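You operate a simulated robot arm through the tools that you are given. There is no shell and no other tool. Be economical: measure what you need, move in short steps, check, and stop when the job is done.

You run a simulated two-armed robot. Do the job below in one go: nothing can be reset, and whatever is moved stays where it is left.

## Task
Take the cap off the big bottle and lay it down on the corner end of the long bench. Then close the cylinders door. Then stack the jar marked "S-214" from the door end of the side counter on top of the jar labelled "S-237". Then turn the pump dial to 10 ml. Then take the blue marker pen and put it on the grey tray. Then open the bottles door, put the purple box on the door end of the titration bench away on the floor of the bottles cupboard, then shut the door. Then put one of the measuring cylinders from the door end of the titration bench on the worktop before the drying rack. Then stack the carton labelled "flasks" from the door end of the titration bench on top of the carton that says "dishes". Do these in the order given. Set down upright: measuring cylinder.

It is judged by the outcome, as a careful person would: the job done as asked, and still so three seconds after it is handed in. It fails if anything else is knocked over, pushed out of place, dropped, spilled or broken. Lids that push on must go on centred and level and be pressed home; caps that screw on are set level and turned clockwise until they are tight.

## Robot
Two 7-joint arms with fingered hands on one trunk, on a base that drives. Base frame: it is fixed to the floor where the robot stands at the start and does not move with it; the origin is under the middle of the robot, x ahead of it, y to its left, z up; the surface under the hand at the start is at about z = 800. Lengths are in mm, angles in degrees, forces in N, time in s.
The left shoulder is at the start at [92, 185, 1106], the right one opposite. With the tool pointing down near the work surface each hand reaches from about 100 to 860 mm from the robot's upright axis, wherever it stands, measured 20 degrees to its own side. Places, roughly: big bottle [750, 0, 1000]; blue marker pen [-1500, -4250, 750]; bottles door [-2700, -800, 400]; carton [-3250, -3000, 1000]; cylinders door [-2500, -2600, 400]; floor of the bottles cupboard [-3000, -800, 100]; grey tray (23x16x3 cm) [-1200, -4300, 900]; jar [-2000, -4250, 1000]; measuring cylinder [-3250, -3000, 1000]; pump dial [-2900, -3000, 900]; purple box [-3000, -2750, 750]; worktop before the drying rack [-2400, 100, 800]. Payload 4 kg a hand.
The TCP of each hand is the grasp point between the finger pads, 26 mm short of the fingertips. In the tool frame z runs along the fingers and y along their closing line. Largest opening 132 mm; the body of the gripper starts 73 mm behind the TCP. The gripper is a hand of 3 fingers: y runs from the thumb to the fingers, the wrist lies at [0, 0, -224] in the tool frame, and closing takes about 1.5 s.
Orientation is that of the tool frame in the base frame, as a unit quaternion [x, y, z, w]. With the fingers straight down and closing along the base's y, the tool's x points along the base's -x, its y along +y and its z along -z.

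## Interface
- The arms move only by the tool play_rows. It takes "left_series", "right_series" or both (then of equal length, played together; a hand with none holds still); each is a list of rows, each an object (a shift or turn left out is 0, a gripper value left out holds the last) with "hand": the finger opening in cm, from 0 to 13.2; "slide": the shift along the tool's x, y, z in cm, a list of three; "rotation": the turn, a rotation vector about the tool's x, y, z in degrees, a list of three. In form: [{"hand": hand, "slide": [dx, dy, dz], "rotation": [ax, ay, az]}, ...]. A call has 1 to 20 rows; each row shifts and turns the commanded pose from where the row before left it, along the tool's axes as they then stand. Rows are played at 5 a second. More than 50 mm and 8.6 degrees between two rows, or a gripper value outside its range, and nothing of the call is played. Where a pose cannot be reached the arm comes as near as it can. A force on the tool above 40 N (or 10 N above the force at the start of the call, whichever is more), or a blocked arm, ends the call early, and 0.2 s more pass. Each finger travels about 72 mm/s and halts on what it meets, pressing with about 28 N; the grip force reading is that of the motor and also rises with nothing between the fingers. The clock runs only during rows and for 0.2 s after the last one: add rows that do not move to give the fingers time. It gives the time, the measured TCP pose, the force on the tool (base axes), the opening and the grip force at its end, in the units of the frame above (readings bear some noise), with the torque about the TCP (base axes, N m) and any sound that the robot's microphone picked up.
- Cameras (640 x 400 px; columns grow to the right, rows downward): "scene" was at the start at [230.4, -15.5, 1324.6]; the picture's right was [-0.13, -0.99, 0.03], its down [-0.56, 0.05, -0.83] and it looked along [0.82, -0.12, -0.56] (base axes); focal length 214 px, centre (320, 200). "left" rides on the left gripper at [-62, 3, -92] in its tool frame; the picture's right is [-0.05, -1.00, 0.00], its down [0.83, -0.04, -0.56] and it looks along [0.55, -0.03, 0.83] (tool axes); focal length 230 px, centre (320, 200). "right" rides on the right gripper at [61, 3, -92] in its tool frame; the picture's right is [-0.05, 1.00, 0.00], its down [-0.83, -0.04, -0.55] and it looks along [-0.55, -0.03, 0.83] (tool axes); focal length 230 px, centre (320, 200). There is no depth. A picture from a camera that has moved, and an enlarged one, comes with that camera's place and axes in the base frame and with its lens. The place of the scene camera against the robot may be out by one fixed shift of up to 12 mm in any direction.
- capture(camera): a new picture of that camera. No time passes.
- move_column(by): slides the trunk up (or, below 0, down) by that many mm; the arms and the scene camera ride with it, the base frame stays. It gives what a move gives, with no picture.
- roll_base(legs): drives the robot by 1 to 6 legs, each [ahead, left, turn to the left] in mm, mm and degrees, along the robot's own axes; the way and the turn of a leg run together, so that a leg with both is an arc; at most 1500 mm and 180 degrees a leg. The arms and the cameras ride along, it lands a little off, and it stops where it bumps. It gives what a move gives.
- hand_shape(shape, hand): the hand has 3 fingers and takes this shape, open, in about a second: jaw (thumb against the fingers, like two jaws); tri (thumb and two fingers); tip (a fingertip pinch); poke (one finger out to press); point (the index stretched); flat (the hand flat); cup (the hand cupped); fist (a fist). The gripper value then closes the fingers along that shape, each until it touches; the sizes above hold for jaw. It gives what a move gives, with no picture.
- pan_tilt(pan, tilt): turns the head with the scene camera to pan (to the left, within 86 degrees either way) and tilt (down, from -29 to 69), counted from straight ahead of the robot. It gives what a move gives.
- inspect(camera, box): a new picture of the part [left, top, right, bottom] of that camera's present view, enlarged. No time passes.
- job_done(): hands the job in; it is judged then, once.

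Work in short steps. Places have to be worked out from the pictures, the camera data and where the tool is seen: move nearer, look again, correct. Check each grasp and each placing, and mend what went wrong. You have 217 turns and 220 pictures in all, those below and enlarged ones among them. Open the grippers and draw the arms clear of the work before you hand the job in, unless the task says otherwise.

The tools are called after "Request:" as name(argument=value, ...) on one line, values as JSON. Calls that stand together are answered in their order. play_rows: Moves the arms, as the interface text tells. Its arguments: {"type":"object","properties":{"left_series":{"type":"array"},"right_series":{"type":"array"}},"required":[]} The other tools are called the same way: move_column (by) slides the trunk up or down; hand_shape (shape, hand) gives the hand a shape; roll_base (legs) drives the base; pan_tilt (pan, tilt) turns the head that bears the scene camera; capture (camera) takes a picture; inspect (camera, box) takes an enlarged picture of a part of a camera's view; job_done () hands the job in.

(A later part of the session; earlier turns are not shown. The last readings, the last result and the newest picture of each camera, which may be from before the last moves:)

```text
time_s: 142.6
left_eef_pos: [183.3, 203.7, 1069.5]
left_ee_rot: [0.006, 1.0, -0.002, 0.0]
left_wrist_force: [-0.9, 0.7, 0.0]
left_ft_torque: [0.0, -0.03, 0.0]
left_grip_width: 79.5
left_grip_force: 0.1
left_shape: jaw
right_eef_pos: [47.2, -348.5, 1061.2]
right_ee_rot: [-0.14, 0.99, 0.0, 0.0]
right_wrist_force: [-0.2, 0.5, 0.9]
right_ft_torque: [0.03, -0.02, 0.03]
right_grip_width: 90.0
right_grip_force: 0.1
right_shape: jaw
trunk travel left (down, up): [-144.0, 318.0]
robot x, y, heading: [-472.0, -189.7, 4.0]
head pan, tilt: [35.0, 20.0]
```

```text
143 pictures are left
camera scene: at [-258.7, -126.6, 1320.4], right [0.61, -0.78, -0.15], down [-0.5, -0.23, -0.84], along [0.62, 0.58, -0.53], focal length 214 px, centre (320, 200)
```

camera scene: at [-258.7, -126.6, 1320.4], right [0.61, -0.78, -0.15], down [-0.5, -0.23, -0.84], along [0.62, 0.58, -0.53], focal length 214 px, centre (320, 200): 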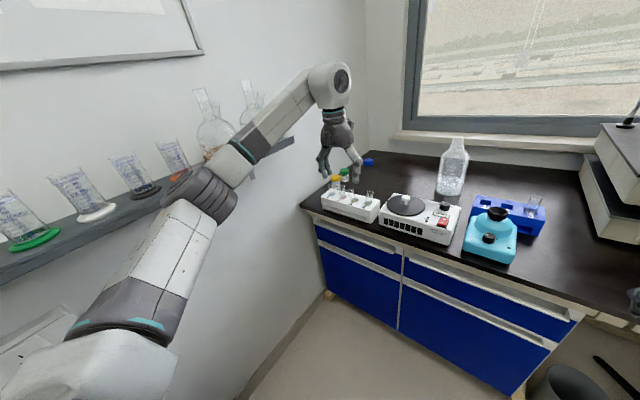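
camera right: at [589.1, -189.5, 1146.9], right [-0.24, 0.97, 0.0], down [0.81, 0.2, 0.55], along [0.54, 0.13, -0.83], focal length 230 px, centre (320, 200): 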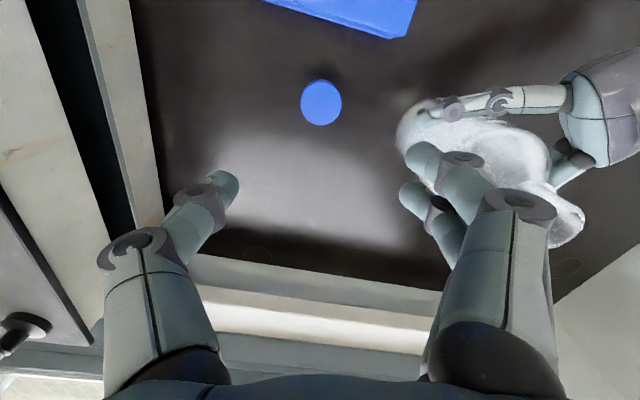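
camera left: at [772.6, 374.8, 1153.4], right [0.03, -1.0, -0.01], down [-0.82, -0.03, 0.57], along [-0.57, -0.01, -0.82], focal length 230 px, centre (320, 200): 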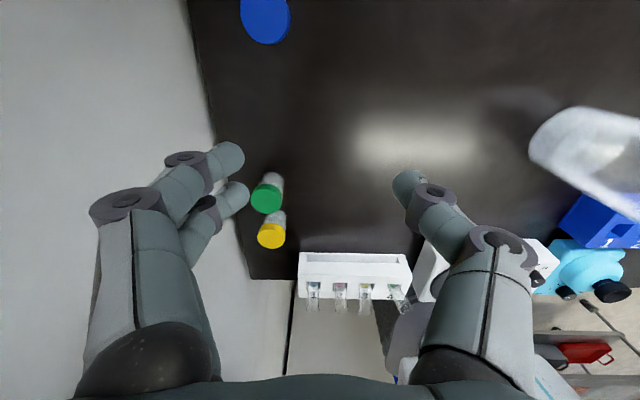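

All upright behind. I fold the left arm inward before driving on.

Request:
play_rows(left_series=[{"slide": [3.5, -3.3, 0]}, {"slide": [3.5, -3.3, 0]}, {"slide": [3.5, -3.3, 0]}, {"slide": [3.5, -3.3, 0]}, {"slide": [3.5, -3.3, 0]}, {"slide": [3.5, -3.3, 0]}, {}], right_series=[{"slide": [3, -0.5, 0]}, {"slide": [3, -0.5, 0]}, {"slide": [3, -0.5, 0]}, {}, {}, {}, {}])

Request:
roll_base(legs=[[-300, -300, 0], [0, 0, -130]])

Request:
pan_tilt(pan=0, tilt=15)

Request:
capture(camera="scene")

```text
time_s: 144.2
left_eef_pos: [-29.2, 11.0, 1071.8]
left_ee_rot: [0.007, 1.0, 0.0, 0.0]
left_wrist_force: [-0.2, 0.2, 0.0]
left_ft_torque: [-0.02, 0.0, 0.01]
left_grip_width: 79.8
left_grip_force: 0.0
left_shape: jaw
right_eef_pos: [-35.0, -386.2, 1061.4]
right_ee_rot: [-0.142, 0.99, -0.001, 0.0]
right_wrist_force: [0.6, -0.1, 1.1]
right_ft_torque: [-0.02, 0.01, 0.02]
right_grip_width: 89.8
right_grip_force: 0.1
right_shape: jaw
trunk travel left (down, up): [-144.0, 318.0]
robot x, y, heading: [-473.4, -195.2, 4.1]
head pan, tilt: [35.0, 20.0]
```

```text
time_s: 152.2
left_eef_pos: [-881.5, -983.1, 1071.8]
left_ee_rot: [0.906, 0.423, 0.0, -0.001]
left_wrist_force: [-0.9, 0.0, -0.7]
left_ft_torque: [-0.01, -0.04, 0.02]
left_grip_width: 79.6
left_grip_force: 0.1
left_shape: jaw
right_eef_pos: [-1186.6, -728.9, 1061.5]
right_ee_rot: [0.833, 0.554, 0.001, 0.0]
right_wrist_force: [-0.7, -0.6, 0.5]
right_ft_torque: [0.02, 0.01, 0.0]
right_grip_width: 89.8
right_grip_force: 0.1
right_shape: jaw
trunk travel left (down, up): [-144.0, 318.0]
robot x, y, heading: [-759.0, -511.1, -125.1]
head pan, tilt: [35.0, 20.0]
```

```text
time_s: 153.2
left_eef_pos: [-880.8, -983.6, 1071.8]
left_ee_rot: [0.906, 0.423, 0.0, -0.002]
left_wrist_force: [-0.6, 0.0, -0.6]
left_ft_torque: [-0.03, 0.02, 0.01]
left_grip_width: 79.6
left_grip_force: 0.1
left_shape: jaw
right_eef_pos: [-1186.1, -728.6, 1061.3]
right_ee_rot: [0.833, 0.554, 0.0, 0.0]
right_wrist_force: [-0.8, -0.3, -0.2]
right_ft_torque: [0.0, 0.03, -0.01]
right_grip_width: 90.0
right_grip_force: 0.0
right_shape: jaw
trunk travel left (down, up): [-144.0, 318.0]
robot x, y, heading: [-755.4, -511.3, -125.2]
head pan, tilt: [0.0, 15.0]
```

```text
142 pictures are left
camera scene: at [-884.6, -704.4, 1324.0], right [-0.82, 0.57, 0.0], down [0.28, 0.41, -0.87], along [-0.5, -0.71, -0.5], focal length 214 px, centre (320, 200)
```

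scene: 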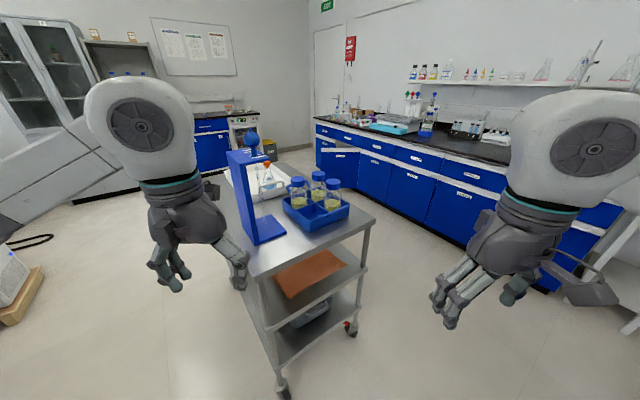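

I see the trolley ahead, the titration bench along the far wall, and the side counter. I zoom in on the bench.

Request:
inspect(camera="scene", box=[300, 60, 556, 220])

Request:
inspect(camera="scene", box=[140, 60, 396, 220])

```text
2.50 times, centred on (428, 140) of scene
camera zoom: at [-884.6, -704.4, 1324.0], right [-0.82, 0.57, 0.0], down [0.28, 0.41, -0.87], along [-0.5, -0.71, -0.5], focal length 536 px, centre (50, 350)
```

zoom: 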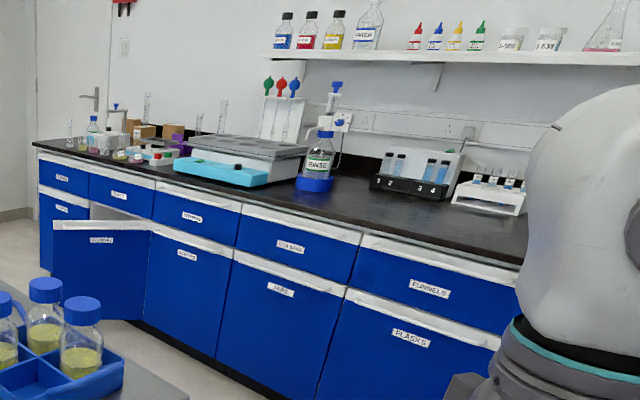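

```text
2.50 times, centred on (268, 140) of scene
camera zoom: at [-884.6, -704.4, 1324.0], right [-0.82, 0.57, 0.0], down [0.28, 0.41, -0.87], along [-0.5, -0.71, -0.5], focal length 536 px, centre (450, 350)
```

zoom: 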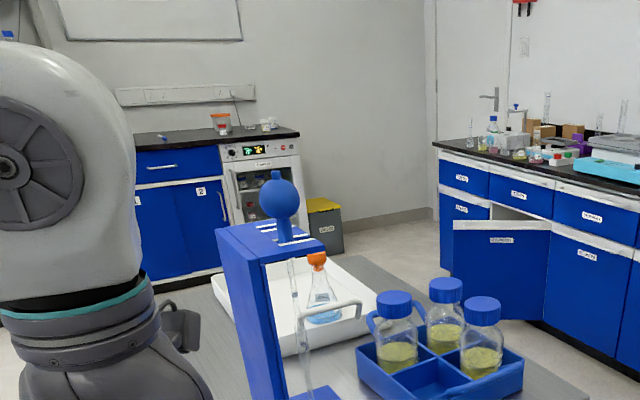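

The open cylinders door is hinged on its near (+y) side. I drive round the trolley: first toward -x keeping clear of it.

Request:
roll_base(legs=[[635, -1075, 0]])

Request:
capture(camera="scene")

```text
time_s: 159.5
left_eef_pos: [-2112.8, -896.9, 1071.3]
left_ee_rot: [0.903, 0.429, 0.0, -0.002]
left_wrist_force: [-0.6, -0.2, 0.0]
left_ft_torque: [0.03, -0.01, -0.01]
left_grip_width: 79.8
left_grip_force: 0.0
left_shape: jaw
right_eef_pos: [-2419.4, -645.6, 1061.8]
right_ee_rot: [0.829, 0.559, 0.0, 0.0]
right_wrist_force: [-0.9, 0.8, -0.1]
right_ft_torque: [0.0, 0.01, 0.03]
right_grip_width: 89.9
right_grip_force: 0.0
right_shape: jaw
trunk travel left (down, up): [-144.0, 318.0]
robot x, y, heading: [-1996.4, -417.7, -124.6]
head pan, tilt: [0.0, 15.0]
```

```text
139 pictures are left
camera scene: at [-2119.4, -617.0, 1324.0], right [-0.83, 0.56, 0.0], down [0.28, 0.41, -0.87], along [-0.49, -0.72, -0.5], focal length 214 px, centre (320, 200)
```

scene: 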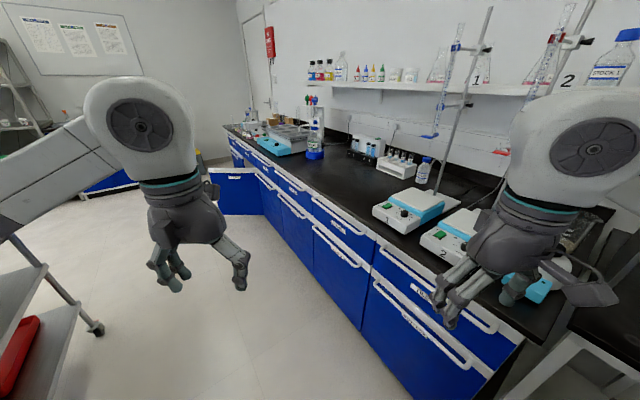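

I face -y and advance along the bench.

Request:
roll_base(legs=[[0, 0, 34], [900, 0, 0]])

Request:
pan_tilt(pan=-20, tilt=30)

Request:
capture(camera="scene")

```text
time_s: 165.8
left_eef_pos: [-1842.8, -1778.5, 1072.4]
left_ee_rot: [0.742, 0.67, 0.0, -0.001]
left_wrist_force: [-0.3, 0.4, 0.5]
left_ft_torque: [0.02, 0.04, -0.01]
left_grip_width: 79.6
left_grip_force: 0.2
left_shape: jaw
right_eef_pos: [-2238.6, -1736.5, 1061.3]
right_ee_rot: [0.635, 0.772, 0.0, 0.0]
right_wrist_force: [0.1, 0.2, -0.3]
right_ft_torque: [0.02, 0.01, 0.02]
right_grip_width: 90.1
right_grip_force: 0.2
right_shape: jaw
trunk travel left (down, up): [-144.0, 318.0]
robot x, y, heading: [-2007.3, -1317.7, -90.9]
head pan, tilt: [0.0, 15.0]
```

```text
time_s: 166.6
left_eef_pos: [-1843.6, -1777.9, 1071.5]
left_ee_rot: [0.743, 0.669, -0.001, -0.002]
left_wrist_force: [1.2, -0.2, -0.7]
left_ft_torque: [0.02, 0.0, 0.0]
left_grip_width: 80.1
left_grip_force: 0.2
left_shape: jaw
right_eef_pos: [-2237.8, -1736.5, 1061.8]
right_ee_rot: [0.635, 0.773, 0.0, -0.001]
right_wrist_force: [0.2, -0.1, 0.4]
right_ft_torque: [-0.02, 0.03, 0.01]
right_grip_width: 89.8
right_grip_force: 0.0
right_shape: jaw
trunk travel left (down, up): [-144.0, 318.0]
robot x, y, heading: [-2005.5, -1315.4, -90.9]
head pan, tilt: [-20.0, 30.0]
```

```text
138 pictures are left
camera scene: at [-2034.0, -1536.7, 1302.8], right [-0.93, 0.35, 0.09], down [0.18, 0.67, -0.72], along [-0.31, -0.65, -0.69], focal length 214 px, centre (320, 200)
```

scene: 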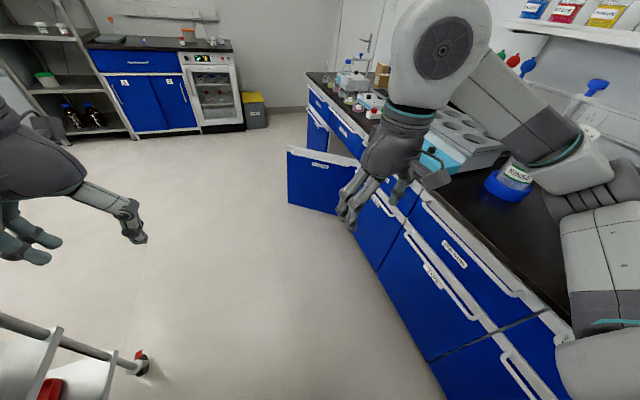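

Door's free edge is at about (-2313, -2649), hinge at about (-2650, -2447), so a straight -x push near y -2630 will close it. I drive to a stand in front, facing the bench.

Request:
roll_base(legs=[[700, 60, 0], [783, 300, 0], [0, 0, -89]])

Request:
pan_tilt(pan=0, tilt=30)

Request:
capture(camera="scene")

```text
time_s: 178.2
left_eef_pos: [-2126.8, -2963.0, 1072.1]
left_ee_rot: [0.999, -0.033, 0.001, -0.001]
left_wrist_force: [0.5, -0.7, 0.0]
left_ft_torque: [0.04, -0.03, -0.02]
left_grip_width: 79.7
left_grip_force: 0.1
left_shape: jaw
right_eef_pos: [-2102.2, -2566.3, 1062.7]
right_ee_rot: [0.993, 0.117, 0.0, 0.0]
right_wrist_force: [-0.2, -0.2, 0.6]
right_ft_torque: [0.0, -0.01, 0.04]
right_grip_width: 89.8
right_grip_force: 0.0
right_shape: jaw
trunk travel left (down, up): [-144.0, 318.0]
robot x, y, heading: [-1671.6, -2781.9, -178.9]
head pan, tilt: [-20.0, 30.0]
```

```text
time_s: 179.0
left_eef_pos: [-2127.3, -2963.7, 1071.9]
left_ee_rot: [0.999, -0.032, 0.0, -0.001]
left_wrist_force: [-0.1, -0.1, -0.3]
left_ft_torque: [0.01, -0.04, -0.04]
left_grip_width: 80.1
left_grip_force: 0.0
left_shape: jaw
right_eef_pos: [-2100.2, -2566.5, 1061.3]
right_ee_rot: [0.993, 0.117, 0.0, 0.0]
right_wrist_force: [-0.7, -0.9, 0.2]
right_ft_torque: [0.0, 0.01, -0.03]
right_grip_width: 89.8
right_grip_force: 0.0
right_shape: jaw
trunk travel left (down, up): [-144.0, 318.0]
robot x, y, heading: [-1669.2, -2782.4, -178.9]
head pan, tilt: [0.0, 30.0]
```

```text
137 pictures are left
camera scene: at [-1889.2, -2790.6, 1301.4], right [-0.02, 1.0, 0.0], down [0.7, 0.01, -0.71], along [-0.71, -0.01, -0.7], focal length 214 px, centre (320, 200)
```

scene: 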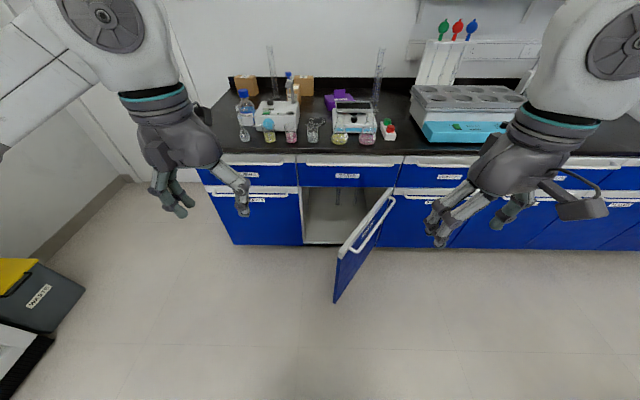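

Door geometry confirmed: free edge (-2332, -2712), hinge (-2655, -2443). I lower the trunk and tilt the closed right hand 45° forward for the push.

Request:
move_column(by=-130)

Request:
play_rows(right_series=[{"hand": 1, "rotation": [0, -7.5, 0]}, {"rotation": [0, -7.5, 0]}, {"rotation": [0, -7.5, 0]}, {"rotation": [0, -7.5, 0]}, {"rotation": [0, -7.5, 0]}, {"rotation": [0, -7.5, 0]}, {}])

Request:
play_rows(right_series=[{"slide": [2.3, 0.49, 3.92]}, {"slide": [2.3, 0.49, 3.92]}, {"slide": [2.3, 0.49, 3.92]}, {"slide": [2.3, 0.49, 3.92]}, {"slide": [2.3, 0.49, 3.92]}, {"slide": [2.3, 0.49, 3.92]}, {"slide": [2.3, 0.49, 3.92]}, {"slide": [2.3, 0.49, 3.92]}, {"slide": [2.3, 0.49, 3.92]}, {"slide": [2.3, 0.49, 3.92]}, {}])

Request:
capture(camera="scene")

```text
time_s: 180.6
left_eef_pos: [-2125.4, -2961.4, 943.4]
left_ee_rot: [0.999, -0.032, -0.001, -0.001]
left_wrist_force: [0.0, 0.1, 0.3]
left_ft_torque: [0.0, 0.03, -0.02]
left_grip_width: 79.6
left_grip_force: 0.0
left_shape: jaw
right_eef_pos: [-2101.0, -2564.5, 933.5]
right_ee_rot: [0.993, 0.117, -0.001, 0.0]
right_wrist_force: [0.1, 0.1, -0.1]
right_ft_torque: [0.03, 0.01, 0.01]
right_grip_width: 89.8
right_grip_force: 0.1
right_shape: jaw
trunk travel left (down, up): [-14.0, 448.0]
robot x, y, heading: [-1675.7, -2786.3, -179.0]
head pan, tilt: [0.0, 30.0]
```

```text
time_s: 182.2
left_eef_pos: [-2126.8, -2962.3, 940.8]
left_ee_rot: [0.999, -0.033, 0.0, -0.001]
left_wrist_force: [-0.2, 0.5, 0.1]
left_ft_torque: [0.01, 0.03, 0.02]
left_grip_width: 79.8
left_grip_force: 0.2
left_shape: jaw
right_eef_pos: [-2101.7, -2566.1, 931.5]
right_ee_rot: [0.95, 0.112, -0.289, 0.034]
right_wrist_force: [-0.1, 0.1, 0.2]
right_ft_torque: [0.02, 0.01, -0.02]
right_grip_width: 10.2
right_grip_force: 0.1
right_shape: jaw
right hand out of reach, approached as far as the arm can: row 5, 6
trunk travel left (down, up): [-14.0, 448.0]
robot x, y, heading: [-1674.1, -2785.9, -178.9]
head pan, tilt: [0.0, 30.0]
```

```text
time_s: 184.6
left_eef_pos: [-2127.1, -2962.9, 940.7]
left_ee_rot: [0.999, -0.033, 0.0, 0.0]
left_wrist_force: [0.2, 1.1, 0.0]
left_ft_torque: [-0.03, 0.0, -0.03]
left_grip_width: 79.8
left_grip_force: 0.0
left_shape: jaw
right_eef_pos: [-2101.8, -2565.3, 932.2]
right_ee_rot: [0.95, 0.111, -0.288, 0.034]
right_wrist_force: [0.3, -0.2, -0.5]
right_ft_torque: [-0.04, 0.0, -0.01]
right_grip_width: 10.2
right_grip_force: 0.0
right_shape: jaw
right hand out of reach, approached as far as the arm can: row 1, 2, 3, 4, 5, 6, 7, 8, 9, 10
trunk travel left (down, up): [-14.0, 448.0]
robot x, y, heading: [-1673.6, -2784.6, -179.3]
head pan, tilt: [0.0, 30.0]
```

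```text
136 pictures are left
camera scene: at [-2011.2, -2793.1, 1092.4], right [-0.02, 1.0, 0.0], down [0.86, 0.02, -0.51], along [-0.51, -0.01, -0.86], focal length 214 px, centre (320, 200)
```

scene: 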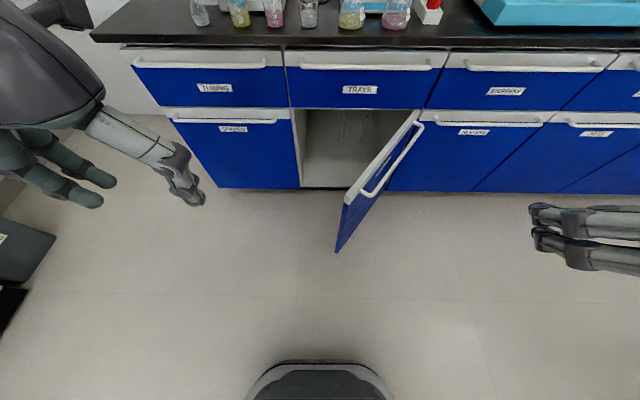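

The wrist is at its limit at this height. I tilt back by 15°, go down first, and tilt again lower down.

Request:
play_rows(right_series=[{"rotation": [0, 7.5, 0]}, {"rotation": [0, 7.5, 0]}, {"slide": [1.2, 0, 4.2]}, {"slide": [1.2, 0, 4.2]}, {"slide": [1.2, 0, 4.2]}, {"slide": [1.2, 0, 4.2]}, {"slide": [1.2, 0, 4.2]}, {"slide": [1.2, 0, 4.2]}, {}])

```text
time_s: 186.6
left_eef_pos: [-2128.3, -2961.8, 940.8]
left_ee_rot: [0.999, -0.033, 0.001, 0.0]
left_wrist_force: [-0.3, -0.7, 0.4]
left_ft_torque: [0.03, -0.04, -0.03]
left_grip_width: 79.5
left_grip_force: 0.0
left_shape: jaw
right_eef_pos: [-2141.9, -2573.9, 685.5]
right_ee_rot: [0.98, 0.115, -0.162, 0.019]
right_wrist_force: [-0.9, 0.2, -0.5]
right_ft_torque: [0.01, 0.01, -0.02]
right_grip_width: 10.1
right_grip_force: 0.0
right_shape: jaw
right hand out of reach, approached as far as the arm can: row 5, 6, 7
trunk travel left (down, up): [-14.0, 448.0]
robot x, y, heading: [-1674.4, -2782.2, -178.9]
head pan, tilt: [0.0, 30.0]
```

Request:
play_rows(right_series=[{"slide": [-3, -0.7, 1]}, {"slide": [-2, -0.5, 3]}, {"slide": [-1.5, -0.4, 4]}, {"slide": [0, 0, 4]}, {"slide": [0, 0, 4]}, {"slide": [0, 0, 4]}, {}])

Request:
capture(camera="scene")

```text
time_s: 188.2
left_eef_pos: [-2127.0, -2962.3, 941.6]
left_ee_rot: [0.999, -0.033, 0.0, -0.001]
left_wrist_force: [-0.1, -0.3, 0.1]
left_ft_torque: [0.0, 0.01, 0.01]
left_grip_width: 80.1
left_grip_force: 0.0
left_shape: jaw
right_eef_pos: [-2265.9, -2587.0, 515.7]
right_ee_rot: [0.98, 0.115, -0.162, 0.02]
right_wrist_force: [-0.8, -0.7, -0.2]
right_ft_torque: [0.03, 0.01, 0.01]
right_grip_width: 10.2
right_grip_force: 0.1
right_shape: jaw
trunk travel left (down, up): [-14.0, 448.0]
robot x, y, heading: [-1673.1, -2783.4, -178.8]
head pan, tilt: [0.0, 30.0]
```

```text
135 pictures are left
camera scene: at [-2010.7, -2793.1, 1092.7], right [-0.02, 1.0, 0.0], down [0.86, 0.02, -0.51], along [-0.51, -0.01, -0.86], focal length 214 px, centre (320, 200)
```

scene: 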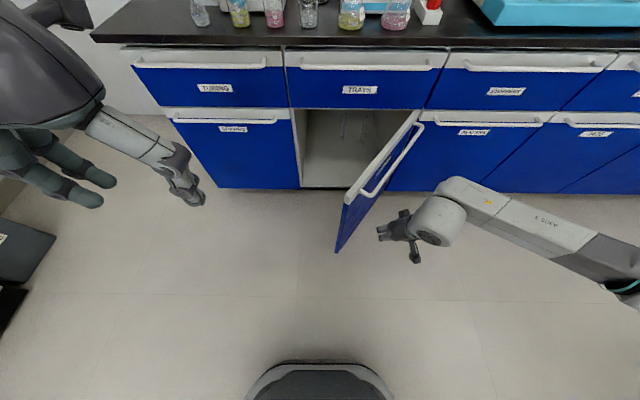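

Now tilt forward 16° more, shift to y ≈ -2625, and begin pushing toward -x.

Request:
play_rows(right_series=[{"rotation": [0, -8, 0]}, {"rotation": [0, -8, 0]}, {"slide": [0, 3.8, 0]}, {"slide": [-3.2, -0.93, 2.2]}, {"slide": [-3.2, -0.93, 2.2]}, {"slide": [-3.2, -0.93, 2.2]}, {"slide": [-3.2, -0.93, 2.2]}, {"slide": [-3.2, -0.93, 2.2]}, {}])

Request:
capture(camera="scene")

```text
time_s: 190.2
left_eef_pos: [-2126.7, -2962.5, 942.1]
left_ee_rot: [0.999, -0.032, 0.0, -0.001]
left_wrist_force: [-0.6, -1.4, 0.3]
left_ft_torque: [0.02, -0.04, 0.0]
left_grip_width: 79.6
left_grip_force: 0.1
left_shape: jaw
right_eef_pos: [-2455.6, -2624.6, 515.4]
right_ee_rot: [0.948, 0.112, -0.296, 0.035]
right_wrist_force: [0.3, -1.2, 0.2]
right_ft_torque: [0.0, -0.01, 0.01]
right_grip_width: 10.2
right_grip_force: 0.1
right_shape: jaw
trunk travel left (down, up): [-14.0, 448.0]
robot x, y, heading: [-1670.9, -2781.6, -178.5]
head pan, tilt: [0.0, 30.0]
```

```text
134 pictures are left
camera scene: at [-2011.0, -2793.0, 1092.5], right [-0.02, 1.0, 0.0], down [0.86, 0.02, -0.51], along [-0.51, -0.01, -0.86], focal length 214 px, centre (320, 200)
```

scene: 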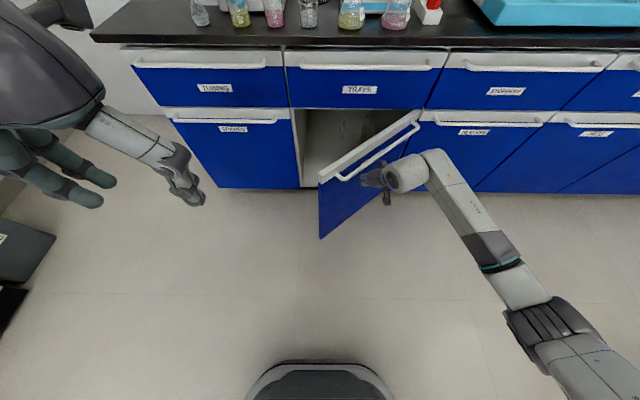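

Door is moving. I continue the push.

Request:
play_rows(right_series=[{"slide": [-3.2, -0.93, 2.2]}, {"slide": [-3.2, -0.93, 2.2]}, {"slide": [-3.2, -0.93, 2.2]}, {"slide": [-3.2, -0.93, 2.2]}, {"slide": [-1.2, -0.35, 0.8]}, {}])

Request:
capture(camera="scene")

```text
time_s: 191.6
left_eef_pos: [-2127.1, -2962.7, 941.4]
left_ee_rot: [0.999, -0.033, -0.001, -0.001]
left_wrist_force: [0.6, 0.5, 0.0]
left_ft_torque: [0.0, 0.05, -0.02]
left_grip_width: 79.5
left_grip_force: 0.0
left_shape: jaw
right_eef_pos: [-2630.0, -2620.4, 515.4]
right_ee_rot: [0.948, 0.111, -0.296, 0.034]
right_wrist_force: [0.4, -0.3, 0.2]
right_ft_torque: [-0.01, -0.03, 0.0]
right_grip_width: 10.5
right_grip_force: 0.1
right_shape: jaw
trunk travel left (down, up): [-14.0, 448.0]
robot x, y, heading: [-1669.8, -2781.1, -178.8]
head pan, tilt: [0.0, 30.0]
```

```text
133 pictures are left
camera scene: at [-2011.4, -2793.1, 1092.3], right [-0.02, 1.0, 0.0], down [0.86, 0.02, -0.51], along [-0.51, -0.01, -0.86], focal length 214 px, centre (320, 200)
```

scene: 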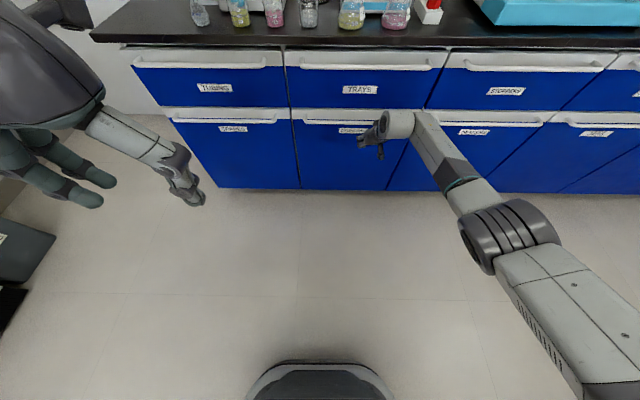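

The door looks shut. A small extra push confirms it.

Request:
play_rows(right_series=[{"slide": [-0.8, -0.23, 0.55]}, {"slide": [-0.8, -0.23, 0.55]}, {"slide": [-0.4, -0.12, 0.3]}, {}])

Request:
inspect(camera="scene", box=[240, 80, 480, 230])

```text
time_s: 192.6
left_eef_pos: [-2128.2, -2962.7, 941.5]
left_ee_rot: [0.999, -0.032, 0.001, -0.001]
left_wrist_force: [0.2, -0.6, 0.4]
left_ft_torque: [0.0, 0.03, 0.01]
left_grip_width: 79.6
left_grip_force: 0.0
left_shape: jaw
right_eef_pos: [-2645.1, -2621.8, 516.2]
right_ee_rot: [0.948, 0.112, -0.295, 0.035]
right_wrist_force: [-0.3, 0.0, 0.0]
right_ft_torque: [0.01, 0.01, -0.02]
right_grip_width: 10.0
right_grip_force: 0.1
right_shape: jaw
right hand out of reach, approached as far as the arm can: row 2
trunk travel left (down, up): [-14.0, 448.0]
robot x, y, heading: [-1672.2, -2779.1, -179.2]
head pan, tilt: [0.0, 30.0]
```

```text
2.67 times, centred on (360, 155) of scene
camera zoom: at [-2011.5, -2792.9, 1092.2], right [-0.02, 1.0, 0.0], down [0.86, 0.02, -0.51], along [-0.51, -0.01, -0.86], focal length 572 px, centre (213, 320)
```

zoom: 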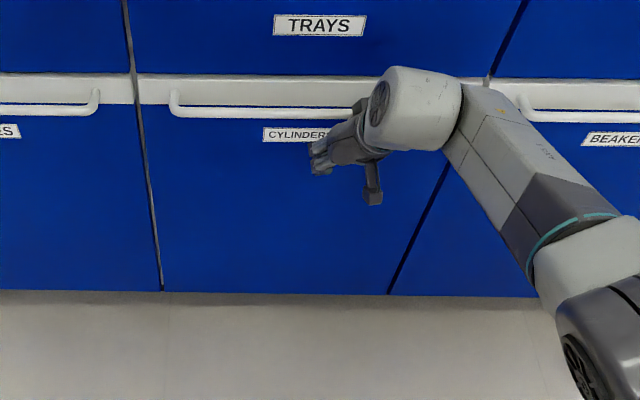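

CYLINDERS door is flush with its neighbours. I retract the hand.

Request:
play_rows(right_series=[{"slide": [3.2, 0.93, -2.2]}, {"slide": [3.2, 0.93, -2.2]}, {"slide": [3.2, 0.93, -2.2]}, {"slide": [3.2, 0.93, -2.2]}, {"slide": [3.2, 0.93, -2.2]}, {"slide": [3.2, 0.93, -2.2]}, {"slide": [3.2, 0.93, -2.2]}, {"slide": [3.2, 0.93, -2.2]}, {"rotation": [0, 8, 0]}, {"rotation": [0, 8, 0]}, {}])

Request:
move_column(by=200)

Request:
inspect(camera="scene", box=[200, 60, 480, 235])

```text
time_s: 195.0
left_eef_pos: [-2128.5, -2962.4, 941.2]
left_ee_rot: [0.999, -0.032, 0.0, 0.0]
left_wrist_force: [0.2, 0.4, 0.2]
left_ft_torque: [0.02, -0.01, -0.02]
left_grip_width: 79.5
left_grip_force: 0.0
left_shape: jaw
right_eef_pos: [-2326.2, -2623.4, 515.1]
right_ee_rot: [0.98, 0.115, -0.161, 0.018]
right_wrist_force: [0.2, 0.1, 0.3]
right_ft_torque: [0.02, -0.01, 0.02]
right_grip_width: 10.2
right_grip_force: 0.0
right_shape: jaw
trunk travel left (down, up): [-14.0, 448.0]
robot x, y, heading: [-1670.3, -2782.3, -178.9]
head pan, tilt: [0.0, 30.0]
```

```text
time_s: 197.2
left_eef_pos: [-2126.8, -2962.3, 1140.8]
left_ee_rot: [0.999, -0.032, 0.001, 0.0]
left_wrist_force: [0.2, 0.2, -0.4]
left_ft_torque: [0.01, 0.0, -0.04]
left_grip_width: 79.8
left_grip_force: 0.1
left_shape: jaw
right_eef_pos: [-2325.5, -2623.8, 712.8]
right_ee_rot: [0.98, 0.115, -0.16, 0.019]
right_wrist_force: [0.9, 0.3, 0.5]
right_ft_torque: [0.01, -0.03, 0.0]
right_grip_width: 10.1
right_grip_force: 0.1
right_shape: jaw
trunk travel left (down, up): [-214.0, 248.0]
robot x, y, heading: [-1673.1, -2784.4, -179.2]
head pan, tilt: [0.0, 30.0]
```

```text
2.29 times, centred on (340, 148) of scene
camera zoom: at [-1836.2, -2789.6, 1393.8], right [-0.02, 1.0, 0.0], down [0.63, 0.01, -0.78], along [-0.78, -0.02, -0.63], focal length 490 px, centre (274, 320)
```

zoom: 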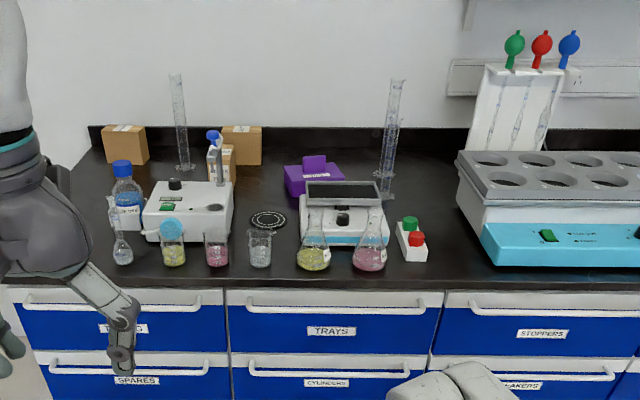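

Good overview of the titration bench. Now I raise the right arm level, then turn to the side counter.

Request:
play_rows(right_series=[{"hand": 9, "slide": [0, 0, -4.5]}, {"slide": [0, 0, -4.5]}, {"slide": [0, 0, -4.5]}, {"rotation": [0, 8, 0]}, {"rotation": [0, 8, 0]}, {"rotation": [0, 2.6, 0]}, {"slide": [1, 0, -4]}, {"slide": [1, 0, -4]}, {"slide": [1, 0, -4]}, {"slide": [1, 0, -4]}, {"slide": [1, 0, -4]}, {}])

Request:
roll_base(legs=[[0, 0, 89], [450, 0, 0]])

Request:
capture(camera="scene")

```text
time_s: 199.8
left_eef_pos: [-2128.1, -2961.7, 1141.9]
left_ee_rot: [0.999, -0.033, 0.0, -0.001]
left_wrist_force: [0.6, -0.5, -0.1]
left_ft_torque: [-0.01, 0.01, -0.02]
left_grip_width: 79.3
left_grip_force: 0.1
left_shape: jaw
right_eef_pos: [-2236.9, -2601.4, 1042.4]
right_ee_rot: [0.993, 0.117, 0.0, 0.0]
right_wrist_force: [-0.2, 0.0, 0.4]
right_ft_torque: [-0.03, 0.01, -0.01]
right_grip_width: 89.8
right_grip_force: 0.0
right_shape: jaw
trunk travel left (down, up): [-214.0, 248.0]
robot x, y, heading: [-1668.9, -2784.5, -178.9]
head pan, tilt: [0.0, 30.0]
```

```text
time_s: 206.3
left_eef_pos: [-1518.0, -3701.0, 1141.8]
left_ee_rot: [0.742, 0.671, -0.001, 0.0]
left_wrist_force: [-0.3, 0.1, -0.4]
left_ft_torque: [0.01, 0.0, 0.01]
left_grip_width: 79.7
left_grip_force: 0.0
left_shape: jaw
right_eef_pos: [-1881.0, -3796.9, 1042.8]
right_ee_rot: [0.635, 0.773, 0.0, 0.0]
right_wrist_force: [0.2, 0.2, -0.2]
right_ft_torque: [-0.01, 0.0, -0.01]
right_grip_width: 89.7
right_grip_force: 0.0
right_shape: jaw
trunk travel left (down, up): [-214.0, 248.0]
robot x, y, heading: [-1679.8, -3238.1, -91.0]
head pan, tilt: [0.0, 30.0]
```

```text
130 pictures are left
camera scene: at [-1676.1, -3412.7, 1394.1], right [-1.0, 0.02, 0.0], down [0.01, 0.63, -0.78], along [-0.01, -0.78, -0.63], focal length 214 px, centre (320, 200)
```

scene: 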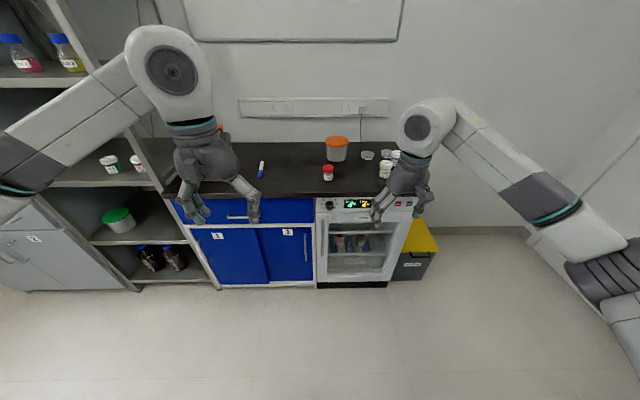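

Request:
inspect(camera="scene", box=[190, 110, 430, 260])

Request:
inspect(camera="scene", box=[300, 130, 420, 205])

```text
2.67 times, centred on (310, 185) of scene
camera zoom: at [-1676.1, -3412.7, 1394.1], right [-1.0, 0.02, 0.0], down [0.01, 0.63, -0.78], along [-0.01, -0.78, -0.63], focal length 572 px, centre (347, 240)
```

zoom: 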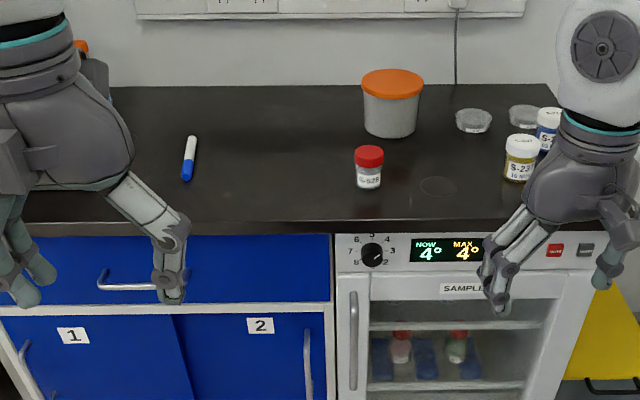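

```text
5.33 times, centred on (360, 168) of scene
camera zoom: at [-1676.1, -3412.7, 1394.1], right [-1.0, 0.02, 0.0], down [0.01, 0.63, -0.78], along [-0.01, -0.78, -0.63], focal length 1144 px, centre (107, 373)
```

zoom: 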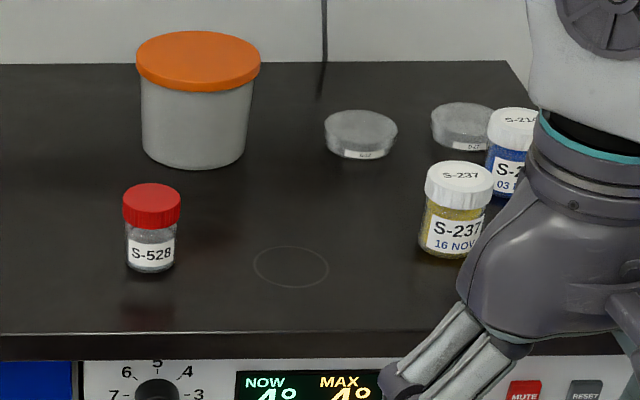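

S-237 (yellow contents) stands at about (-1961, -4175), with another jar behind it. I raise the trunk 60 mm and drive closer.

Request:
move_column(by=70)

Request:
roll_base(legs=[[340, -90, 0]])

Request:
capture(camera="right")

Request:
capture(camera="scene")

```text
time_s: 207.3
left_eef_pos: [-1517.4, -3700.5, 1211.4]
left_ee_rot: [0.742, 0.67, -0.001, 0.0]
left_wrist_force: [0.1, 0.4, -0.4]
left_ft_torque: [0.0, -0.02, 0.0]
left_grip_width: 79.6
left_grip_force: 0.0
left_shape: jaw
right_eef_pos: [-1879.9, -3798.3, 1111.4]
right_ee_rot: [0.634, 0.773, 0.0, 0.001]
right_wrist_force: [-0.8, -0.4, 0.9]
right_ft_torque: [-0.01, -0.01, 0.02]
right_grip_width: 89.6
right_grip_force: 0.1
right_shape: jaw
trunk travel left (down, up): [-284.0, 178.0]
robot x, y, heading: [-1676.8, -3239.9, -90.9]
head pan, tilt: [0.0, 30.0]
```

```text
time_s: 209.6
left_eef_pos: [-1612.2, -4043.1, 1213.1]
left_ee_rot: [0.742, 0.67, -0.001, -0.001]
left_wrist_force: [0.7, -0.5, 0.2]
left_ft_torque: [-0.02, 0.01, -0.04]
left_grip_width: 79.7
left_grip_force: 0.0
left_shape: jaw
right_eef_pos: [-1976.3, -4138.6, 1112.4]
right_ee_rot: [0.634, 0.774, -0.001, 0.001]
right_wrist_force: [0.5, 0.3, 0.0]
right_ft_torque: [0.0, -0.01, 0.0]
right_grip_width: 89.5
right_grip_force: 0.1
right_shape: jaw
trunk travel left (down, up): [-284.0, 178.0]
robot x, y, heading: [-1777.1, -3581.5, -91.0]
head pan, tilt: [0.0, 30.0]
```

```text
127 pictures are left
camera right: at [-1985.3, -4078.3, 1204.7], right [0.99, 0.14, 0.0], down [0.12, -0.82, 0.56], along [0.08, -0.55, -0.83], focal length 230 px, centre (320, 200)
```

right: 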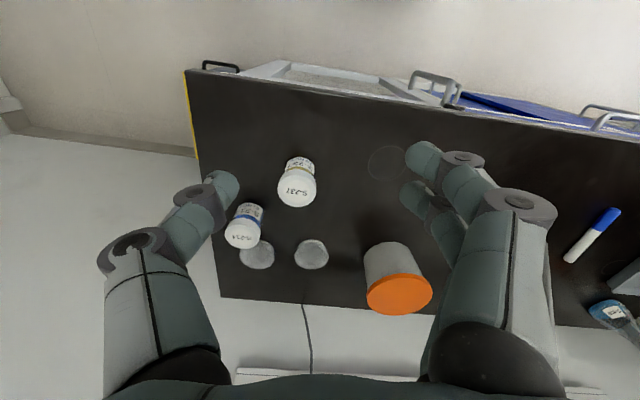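

```text
126 pictures are left
camera scene: at [-1770.6, -3712.2, 1476.7], right [-1.0, 0.02, 0.0], down [0.01, 0.57, -0.82], along [-0.01, -0.82, -0.57], focal length 214 px, centre (320, 200)
```

scene: 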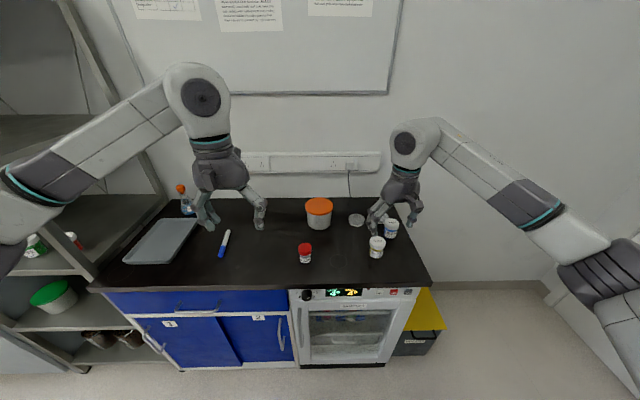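

Request:
inspect(camera="right", box=[200, 130, 360, 280])

Request:
inspect(camera="scene", box=[340, 195, 440, 270])

```text
2.67 times, centred on (280, 205) of right
camera zoom: at [-1985.3, -4078.3, 1204.7], right [0.99, 0.14, 0.0], down [0.12, -0.82, 0.56], along [0.08, -0.55, -0.83], focal length 614 px, centre (427, 187)
```

zoom: 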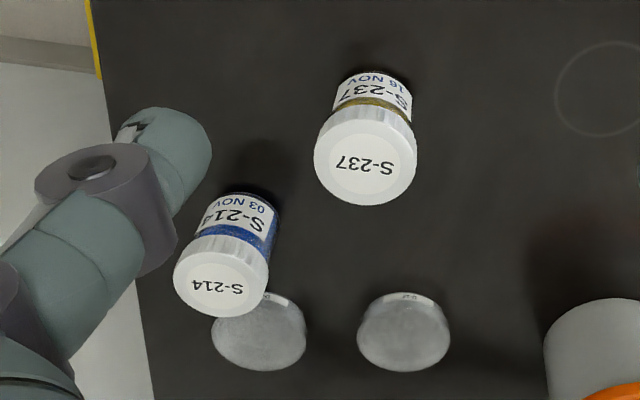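

```text
5.33 times, centred on (390, 232) of scene
camera zoom: at [-1770.6, -3712.2, 1476.7], right [-1.0, 0.02, 0.0], down [0.01, 0.57, -0.82], along [-0.01, -0.82, -0.57], focal length 1144 px, centre (-53, 27)
```

zoom: 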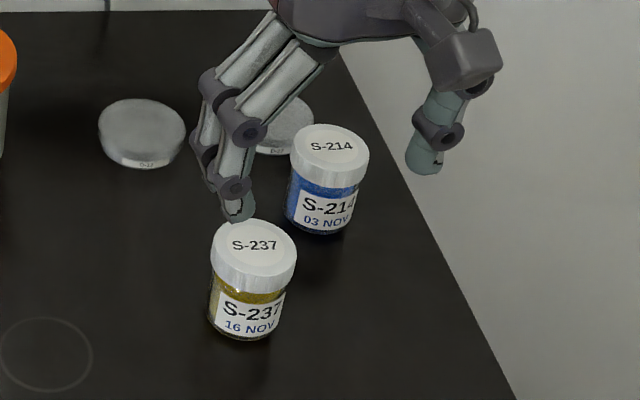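

Triangulated: cap tops at z ≈ 878; S-237 at (-1995, -4279), S-214 at about (-2085, -4391). The counter is at z 800, so I drive closer by 190 mm.

Request:
roll_base(legs=[[190, -40, 0]])

Request:
capture(camera="right")

```text
time_s: 211.2
left_eef_pos: [-1653.9, -4225.3, 1213.6]
left_ee_rot: [0.742, 0.671, -0.001, 0.0]
left_wrist_force: [-0.8, -0.3, 0.6]
left_ft_torque: [-0.03, -0.02, 0.06]
left_grip_width: 79.7
left_grip_force: 0.1
left_shape: jaw
right_eef_pos: [-2016.7, -4323.1, 1113.3]
right_ee_rot: [0.634, 0.774, -0.001, 0.0]
right_wrist_force: [0.8, 0.1, 0.2]
right_ft_torque: [-0.01, 0.01, 0.0]
right_grip_width: 89.6
right_grip_force: 0.0
right_shape: jaw
trunk travel left (down, up): [-284.0, 178.0]
robot x, y, heading: [-1818.7, -3766.4, -90.9]
head pan, tilt: [0.0, 30.0]
```

```text
123 pictures are left
camera right: at [-2026.7, -4263.1, 1205.2], right [0.99, 0.15, 0.0], down [0.12, -0.82, 0.56], along [0.08, -0.55, -0.83], focal length 230 px, centre (320, 200)
```

right: 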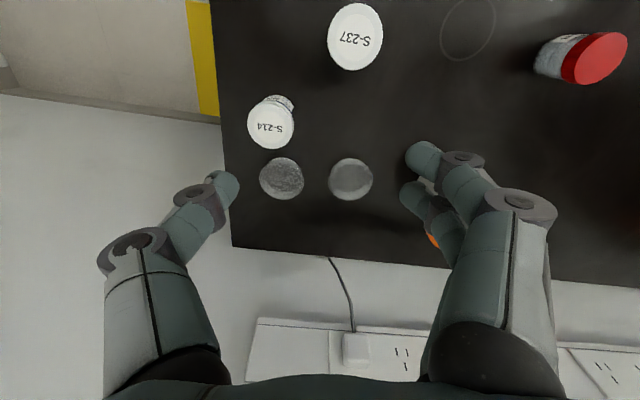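

With the hand camera's two views: S-214 at (-2076, -4355), cap top z ≈ 915; counter at z ≈ 857. I move above it and look again.

Request:
play_rows(right_series=[{"hand": 10, "slide": [-1, -3.2, 2.5]}, {"slide": [-1, -3.2, 2.5]}, {"slide": [0, 0, 3.5]}, {"slide": [0, 0, 3]}, {}])

Request:
capture(camera="right")

```text
time_s: 212.4
left_eef_pos: [-1653.0, -4227.5, 1213.1]
left_ee_rot: [0.741, 0.671, 0.0, -0.001]
left_wrist_force: [0.5, 0.6, -0.8]
left_ft_torque: [0.03, 0.0, 0.01]
left_grip_width: 79.8
left_grip_force: 0.0
left_shape: jaw
right_eef_pos: [-2075.9, -4357.5, 997.6]
right_ee_rot: [0.634, 0.773, -0.001, 0.0]
right_wrist_force: [0.4, 0.0, -0.1]
right_ft_torque: [-0.01, 0.03, 0.02]
right_grip_width: 99.6
right_grip_force: 0.1
right_shape: jaw
trunk travel left (down, up): [-284.0, 178.0]
robot x, y, heading: [-1818.0, -3766.1, -90.8]
head pan, tilt: [0.0, 30.0]
```

```text
122 pictures are left
camera right: at [-2085.4, -4297.3, 1089.1], right [0.99, 0.15, 0.0], down [0.12, -0.82, 0.56], along [0.08, -0.55, -0.83], focal length 230 px, centre (320, 200)
```

right: 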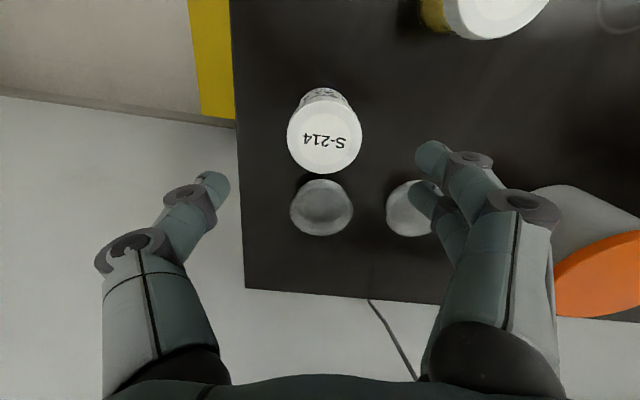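

Centred within 3 mm. I descend to z 900 and close.

Request:
play_rows(right_series=[{"slide": [0, 0.3, 3.3]}, {"slide": [0, 0, 3.3]}, {"slide": [0, 0, 3.1]}, {}, {"hand": 4}, {}, {}, {}, {}, {}])

Request:
capture(camera="right")

```text
time_s: 214.6
left_eef_pos: [-1653.6, -4228.3, 1212.8]
left_ee_rot: [0.741, 0.671, 0.0, 0.0]
left_wrist_force: [0.3, 0.1, -0.3]
left_ft_torque: [0.01, 0.02, 0.01]
left_grip_width: 79.6
left_grip_force: 0.1
left_shape: jaw
right_eef_pos: [-2072.5, -4356.6, 902.2]
right_ee_rot: [0.633, 0.774, -0.001, 0.002]
right_wrist_force: [0.3, -0.1, -1.5]
right_ft_torque: [0.0, 0.01, -0.01]
right_grip_width: 41.5
right_grip_force: 27.8
right_shape: jaw
trunk travel left (down, up): [-284.0, 178.0]
robot x, y, heading: [-1817.3, -3763.7, -90.8]
head pan, tilt: [0.0, 30.0]
```

```text
121 pictures are left
camera right: at [-2082.8, -4296.7, 993.6], right [0.99, 0.15, 0.0], down [0.12, -0.82, 0.56], along [0.08, -0.55, -0.83], focal length 230 px, centre (320, 200)
```

right: 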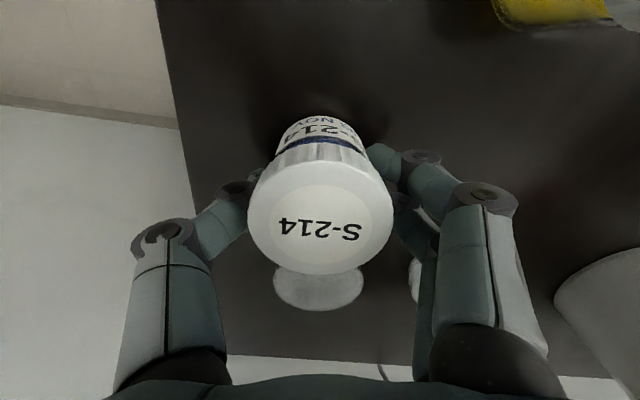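

Gripped. I lift 120 mm and check S-237's place from here.

Request:
play_rows(right_series=[{"slide": [0, 0, -2]}, {"slide": [0, 0, -4]}, {"slide": [0, 0, -4]}, {"slide": [0, 0, -2]}, {}])

Request:
capture(camera="right")

Request:
capture(camera="scene")

```text
time_s: 215.8
left_eef_pos: [-1654.6, -4227.6, 1211.9]
left_ee_rot: [0.741, 0.671, 0.0, -0.001]
left_wrist_force: [-0.1, -0.4, 0.2]
left_ft_torque: [-0.01, -0.01, 0.02]
left_grip_width: 79.8
left_grip_force: 0.1
left_shape: jaw
right_eef_pos: [-2074.8, -4355.4, 1021.6]
right_ee_rot: [0.634, 0.774, -0.001, 0.002]
right_wrist_force: [0.6, 0.5, -1.6]
right_ft_torque: [-0.03, 0.0, 0.02]
right_grip_width: 41.2
right_grip_force: 27.9
right_shape: jaw
trunk travel left (down, up): [-284.0, 178.0]
robot x, y, heading: [-1818.6, -3766.9, -90.7]
head pan, tilt: [0.0, 30.0]
```

```text
120 pictures are left
camera right: at [-2082.6, -4296.1, 1113.7], right [0.99, 0.15, 0.0], down [0.12, -0.82, 0.56], along [0.08, -0.55, -0.83], focal length 230 px, centre (320, 200)
```

right: 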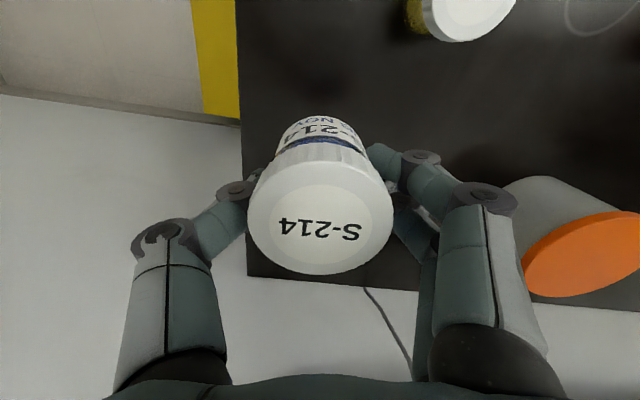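

```text
119 pictures are left
camera scene: at [-1813.2, -3898.0, 1476.5], right [-1.0, 0.01, 0.0], down [0.01, 0.57, -0.82], along [-0.01, -0.82, -0.57], focal length 214 px, centre (320, 200)
```

scene: 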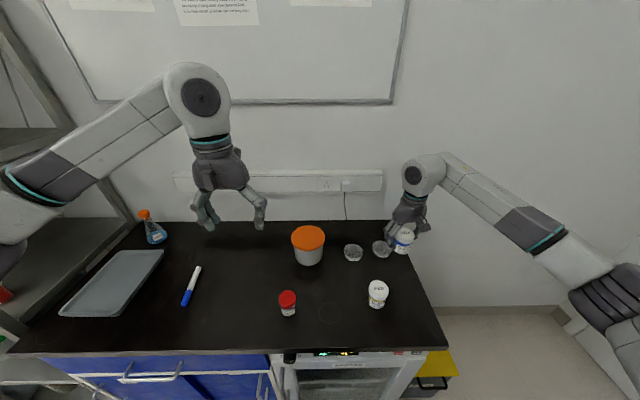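

I move so that S-237 comes into view just in front of the held jar, to fix its position precisely.

Request:
play_rows(right_series=[{"slide": [0.6, 4, -0.3]}, {"slide": [0.6, 4, 0]}, {}])

Request:
capture(camera="right")

```text
time_s: 216.6
left_eef_pos: [-1655.3, -4228.8, 1211.6]
left_ee_rot: [0.741, 0.671, -0.001, -0.001]
left_wrist_force: [-0.6, -0.5, -0.1]
left_ft_torque: [-0.01, -0.02, 0.03]
left_grip_width: 79.7
left_grip_force: 0.1
left_shape: jaw
right_eef_pos: [-1995.5, -4328.1, 1023.2]
right_ee_rot: [0.634, 0.773, -0.001, 0.002]
right_wrist_force: [-0.5, 0.9, -1.1]
right_ft_torque: [0.0, 0.0, -0.05]
right_grip_width: 41.0
right_grip_force: 28.1
right_shape: jaw
trunk travel left (down, up): [-284.0, 178.0]
robot x, y, heading: [-1816.2, -3768.4, -90.9]
head pan, tilt: [0.0, 30.0]
```

```text
118 pictures are left
camera right: at [-2005.4, -4267.7, 1115.1], right [0.99, 0.15, 0.0], down [0.12, -0.82, 0.56], along [0.08, -0.55, -0.83], focal length 230 px, centre (320, 200)
```

right: 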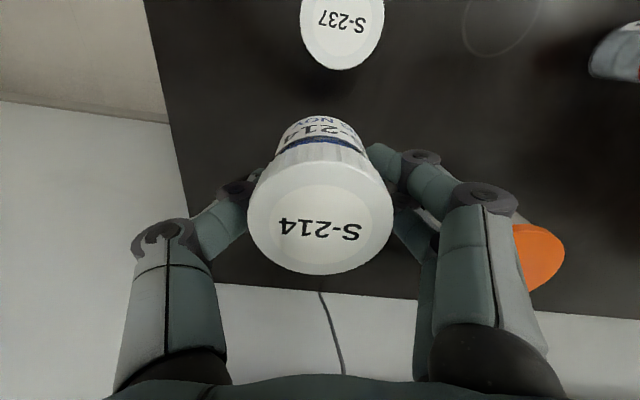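

S-237 centre at (-1992, -4252). I move over it and lower slowly.

Request:
play_rows(right_series=[{"slide": [2.4, 0.57, 0]}, {"slide": [2.4, 0.57, 0]}, {"slide": [2.36, 0.56, 0]}, {}, {"slide": [0, 0, 2]}, {"slide": [0, 0, 2]}, {}])

Request:
inspect(camera="scene", box=[340, 230, 440, 320])

```text
time_s: 218.2
left_eef_pos: [-1654.5, -4228.0, 1212.2]
left_ee_rot: [0.742, 0.671, -0.001, 0.0]
left_wrist_force: [0.8, -1.5, -0.2]
left_ft_torque: [0.03, 0.01, 0.0]
left_grip_width: 79.6
left_grip_force: 0.2
left_shape: jaw
right_eef_pos: [-1993.6, -4254.7, 981.6]
right_ee_rot: [0.633, 0.774, -0.001, 0.002]
right_wrist_force: [-0.2, 0.0, -0.6]
right_ft_torque: [-0.02, 0.01, 0.0]
right_grip_width: 41.3
right_grip_force: 27.8
right_shape: jaw
trunk travel left (down, up): [-284.0, 178.0]
robot x, y, heading: [-1816.0, -3769.5, -90.9]
head pan, tilt: [0.0, 30.0]
```

```text
4.44 times, centred on (390, 275) of scene
camera zoom: at [-1813.0, -3897.8, 1476.6], right [-1.0, 0.01, 0.0], down [0.01, 0.57, -0.82], along [-0.01, -0.82, -0.57], focal length 953 px, centre (9, -133)
```

zoom: 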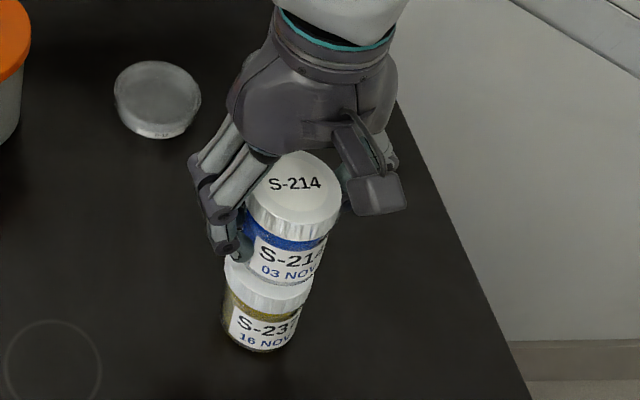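

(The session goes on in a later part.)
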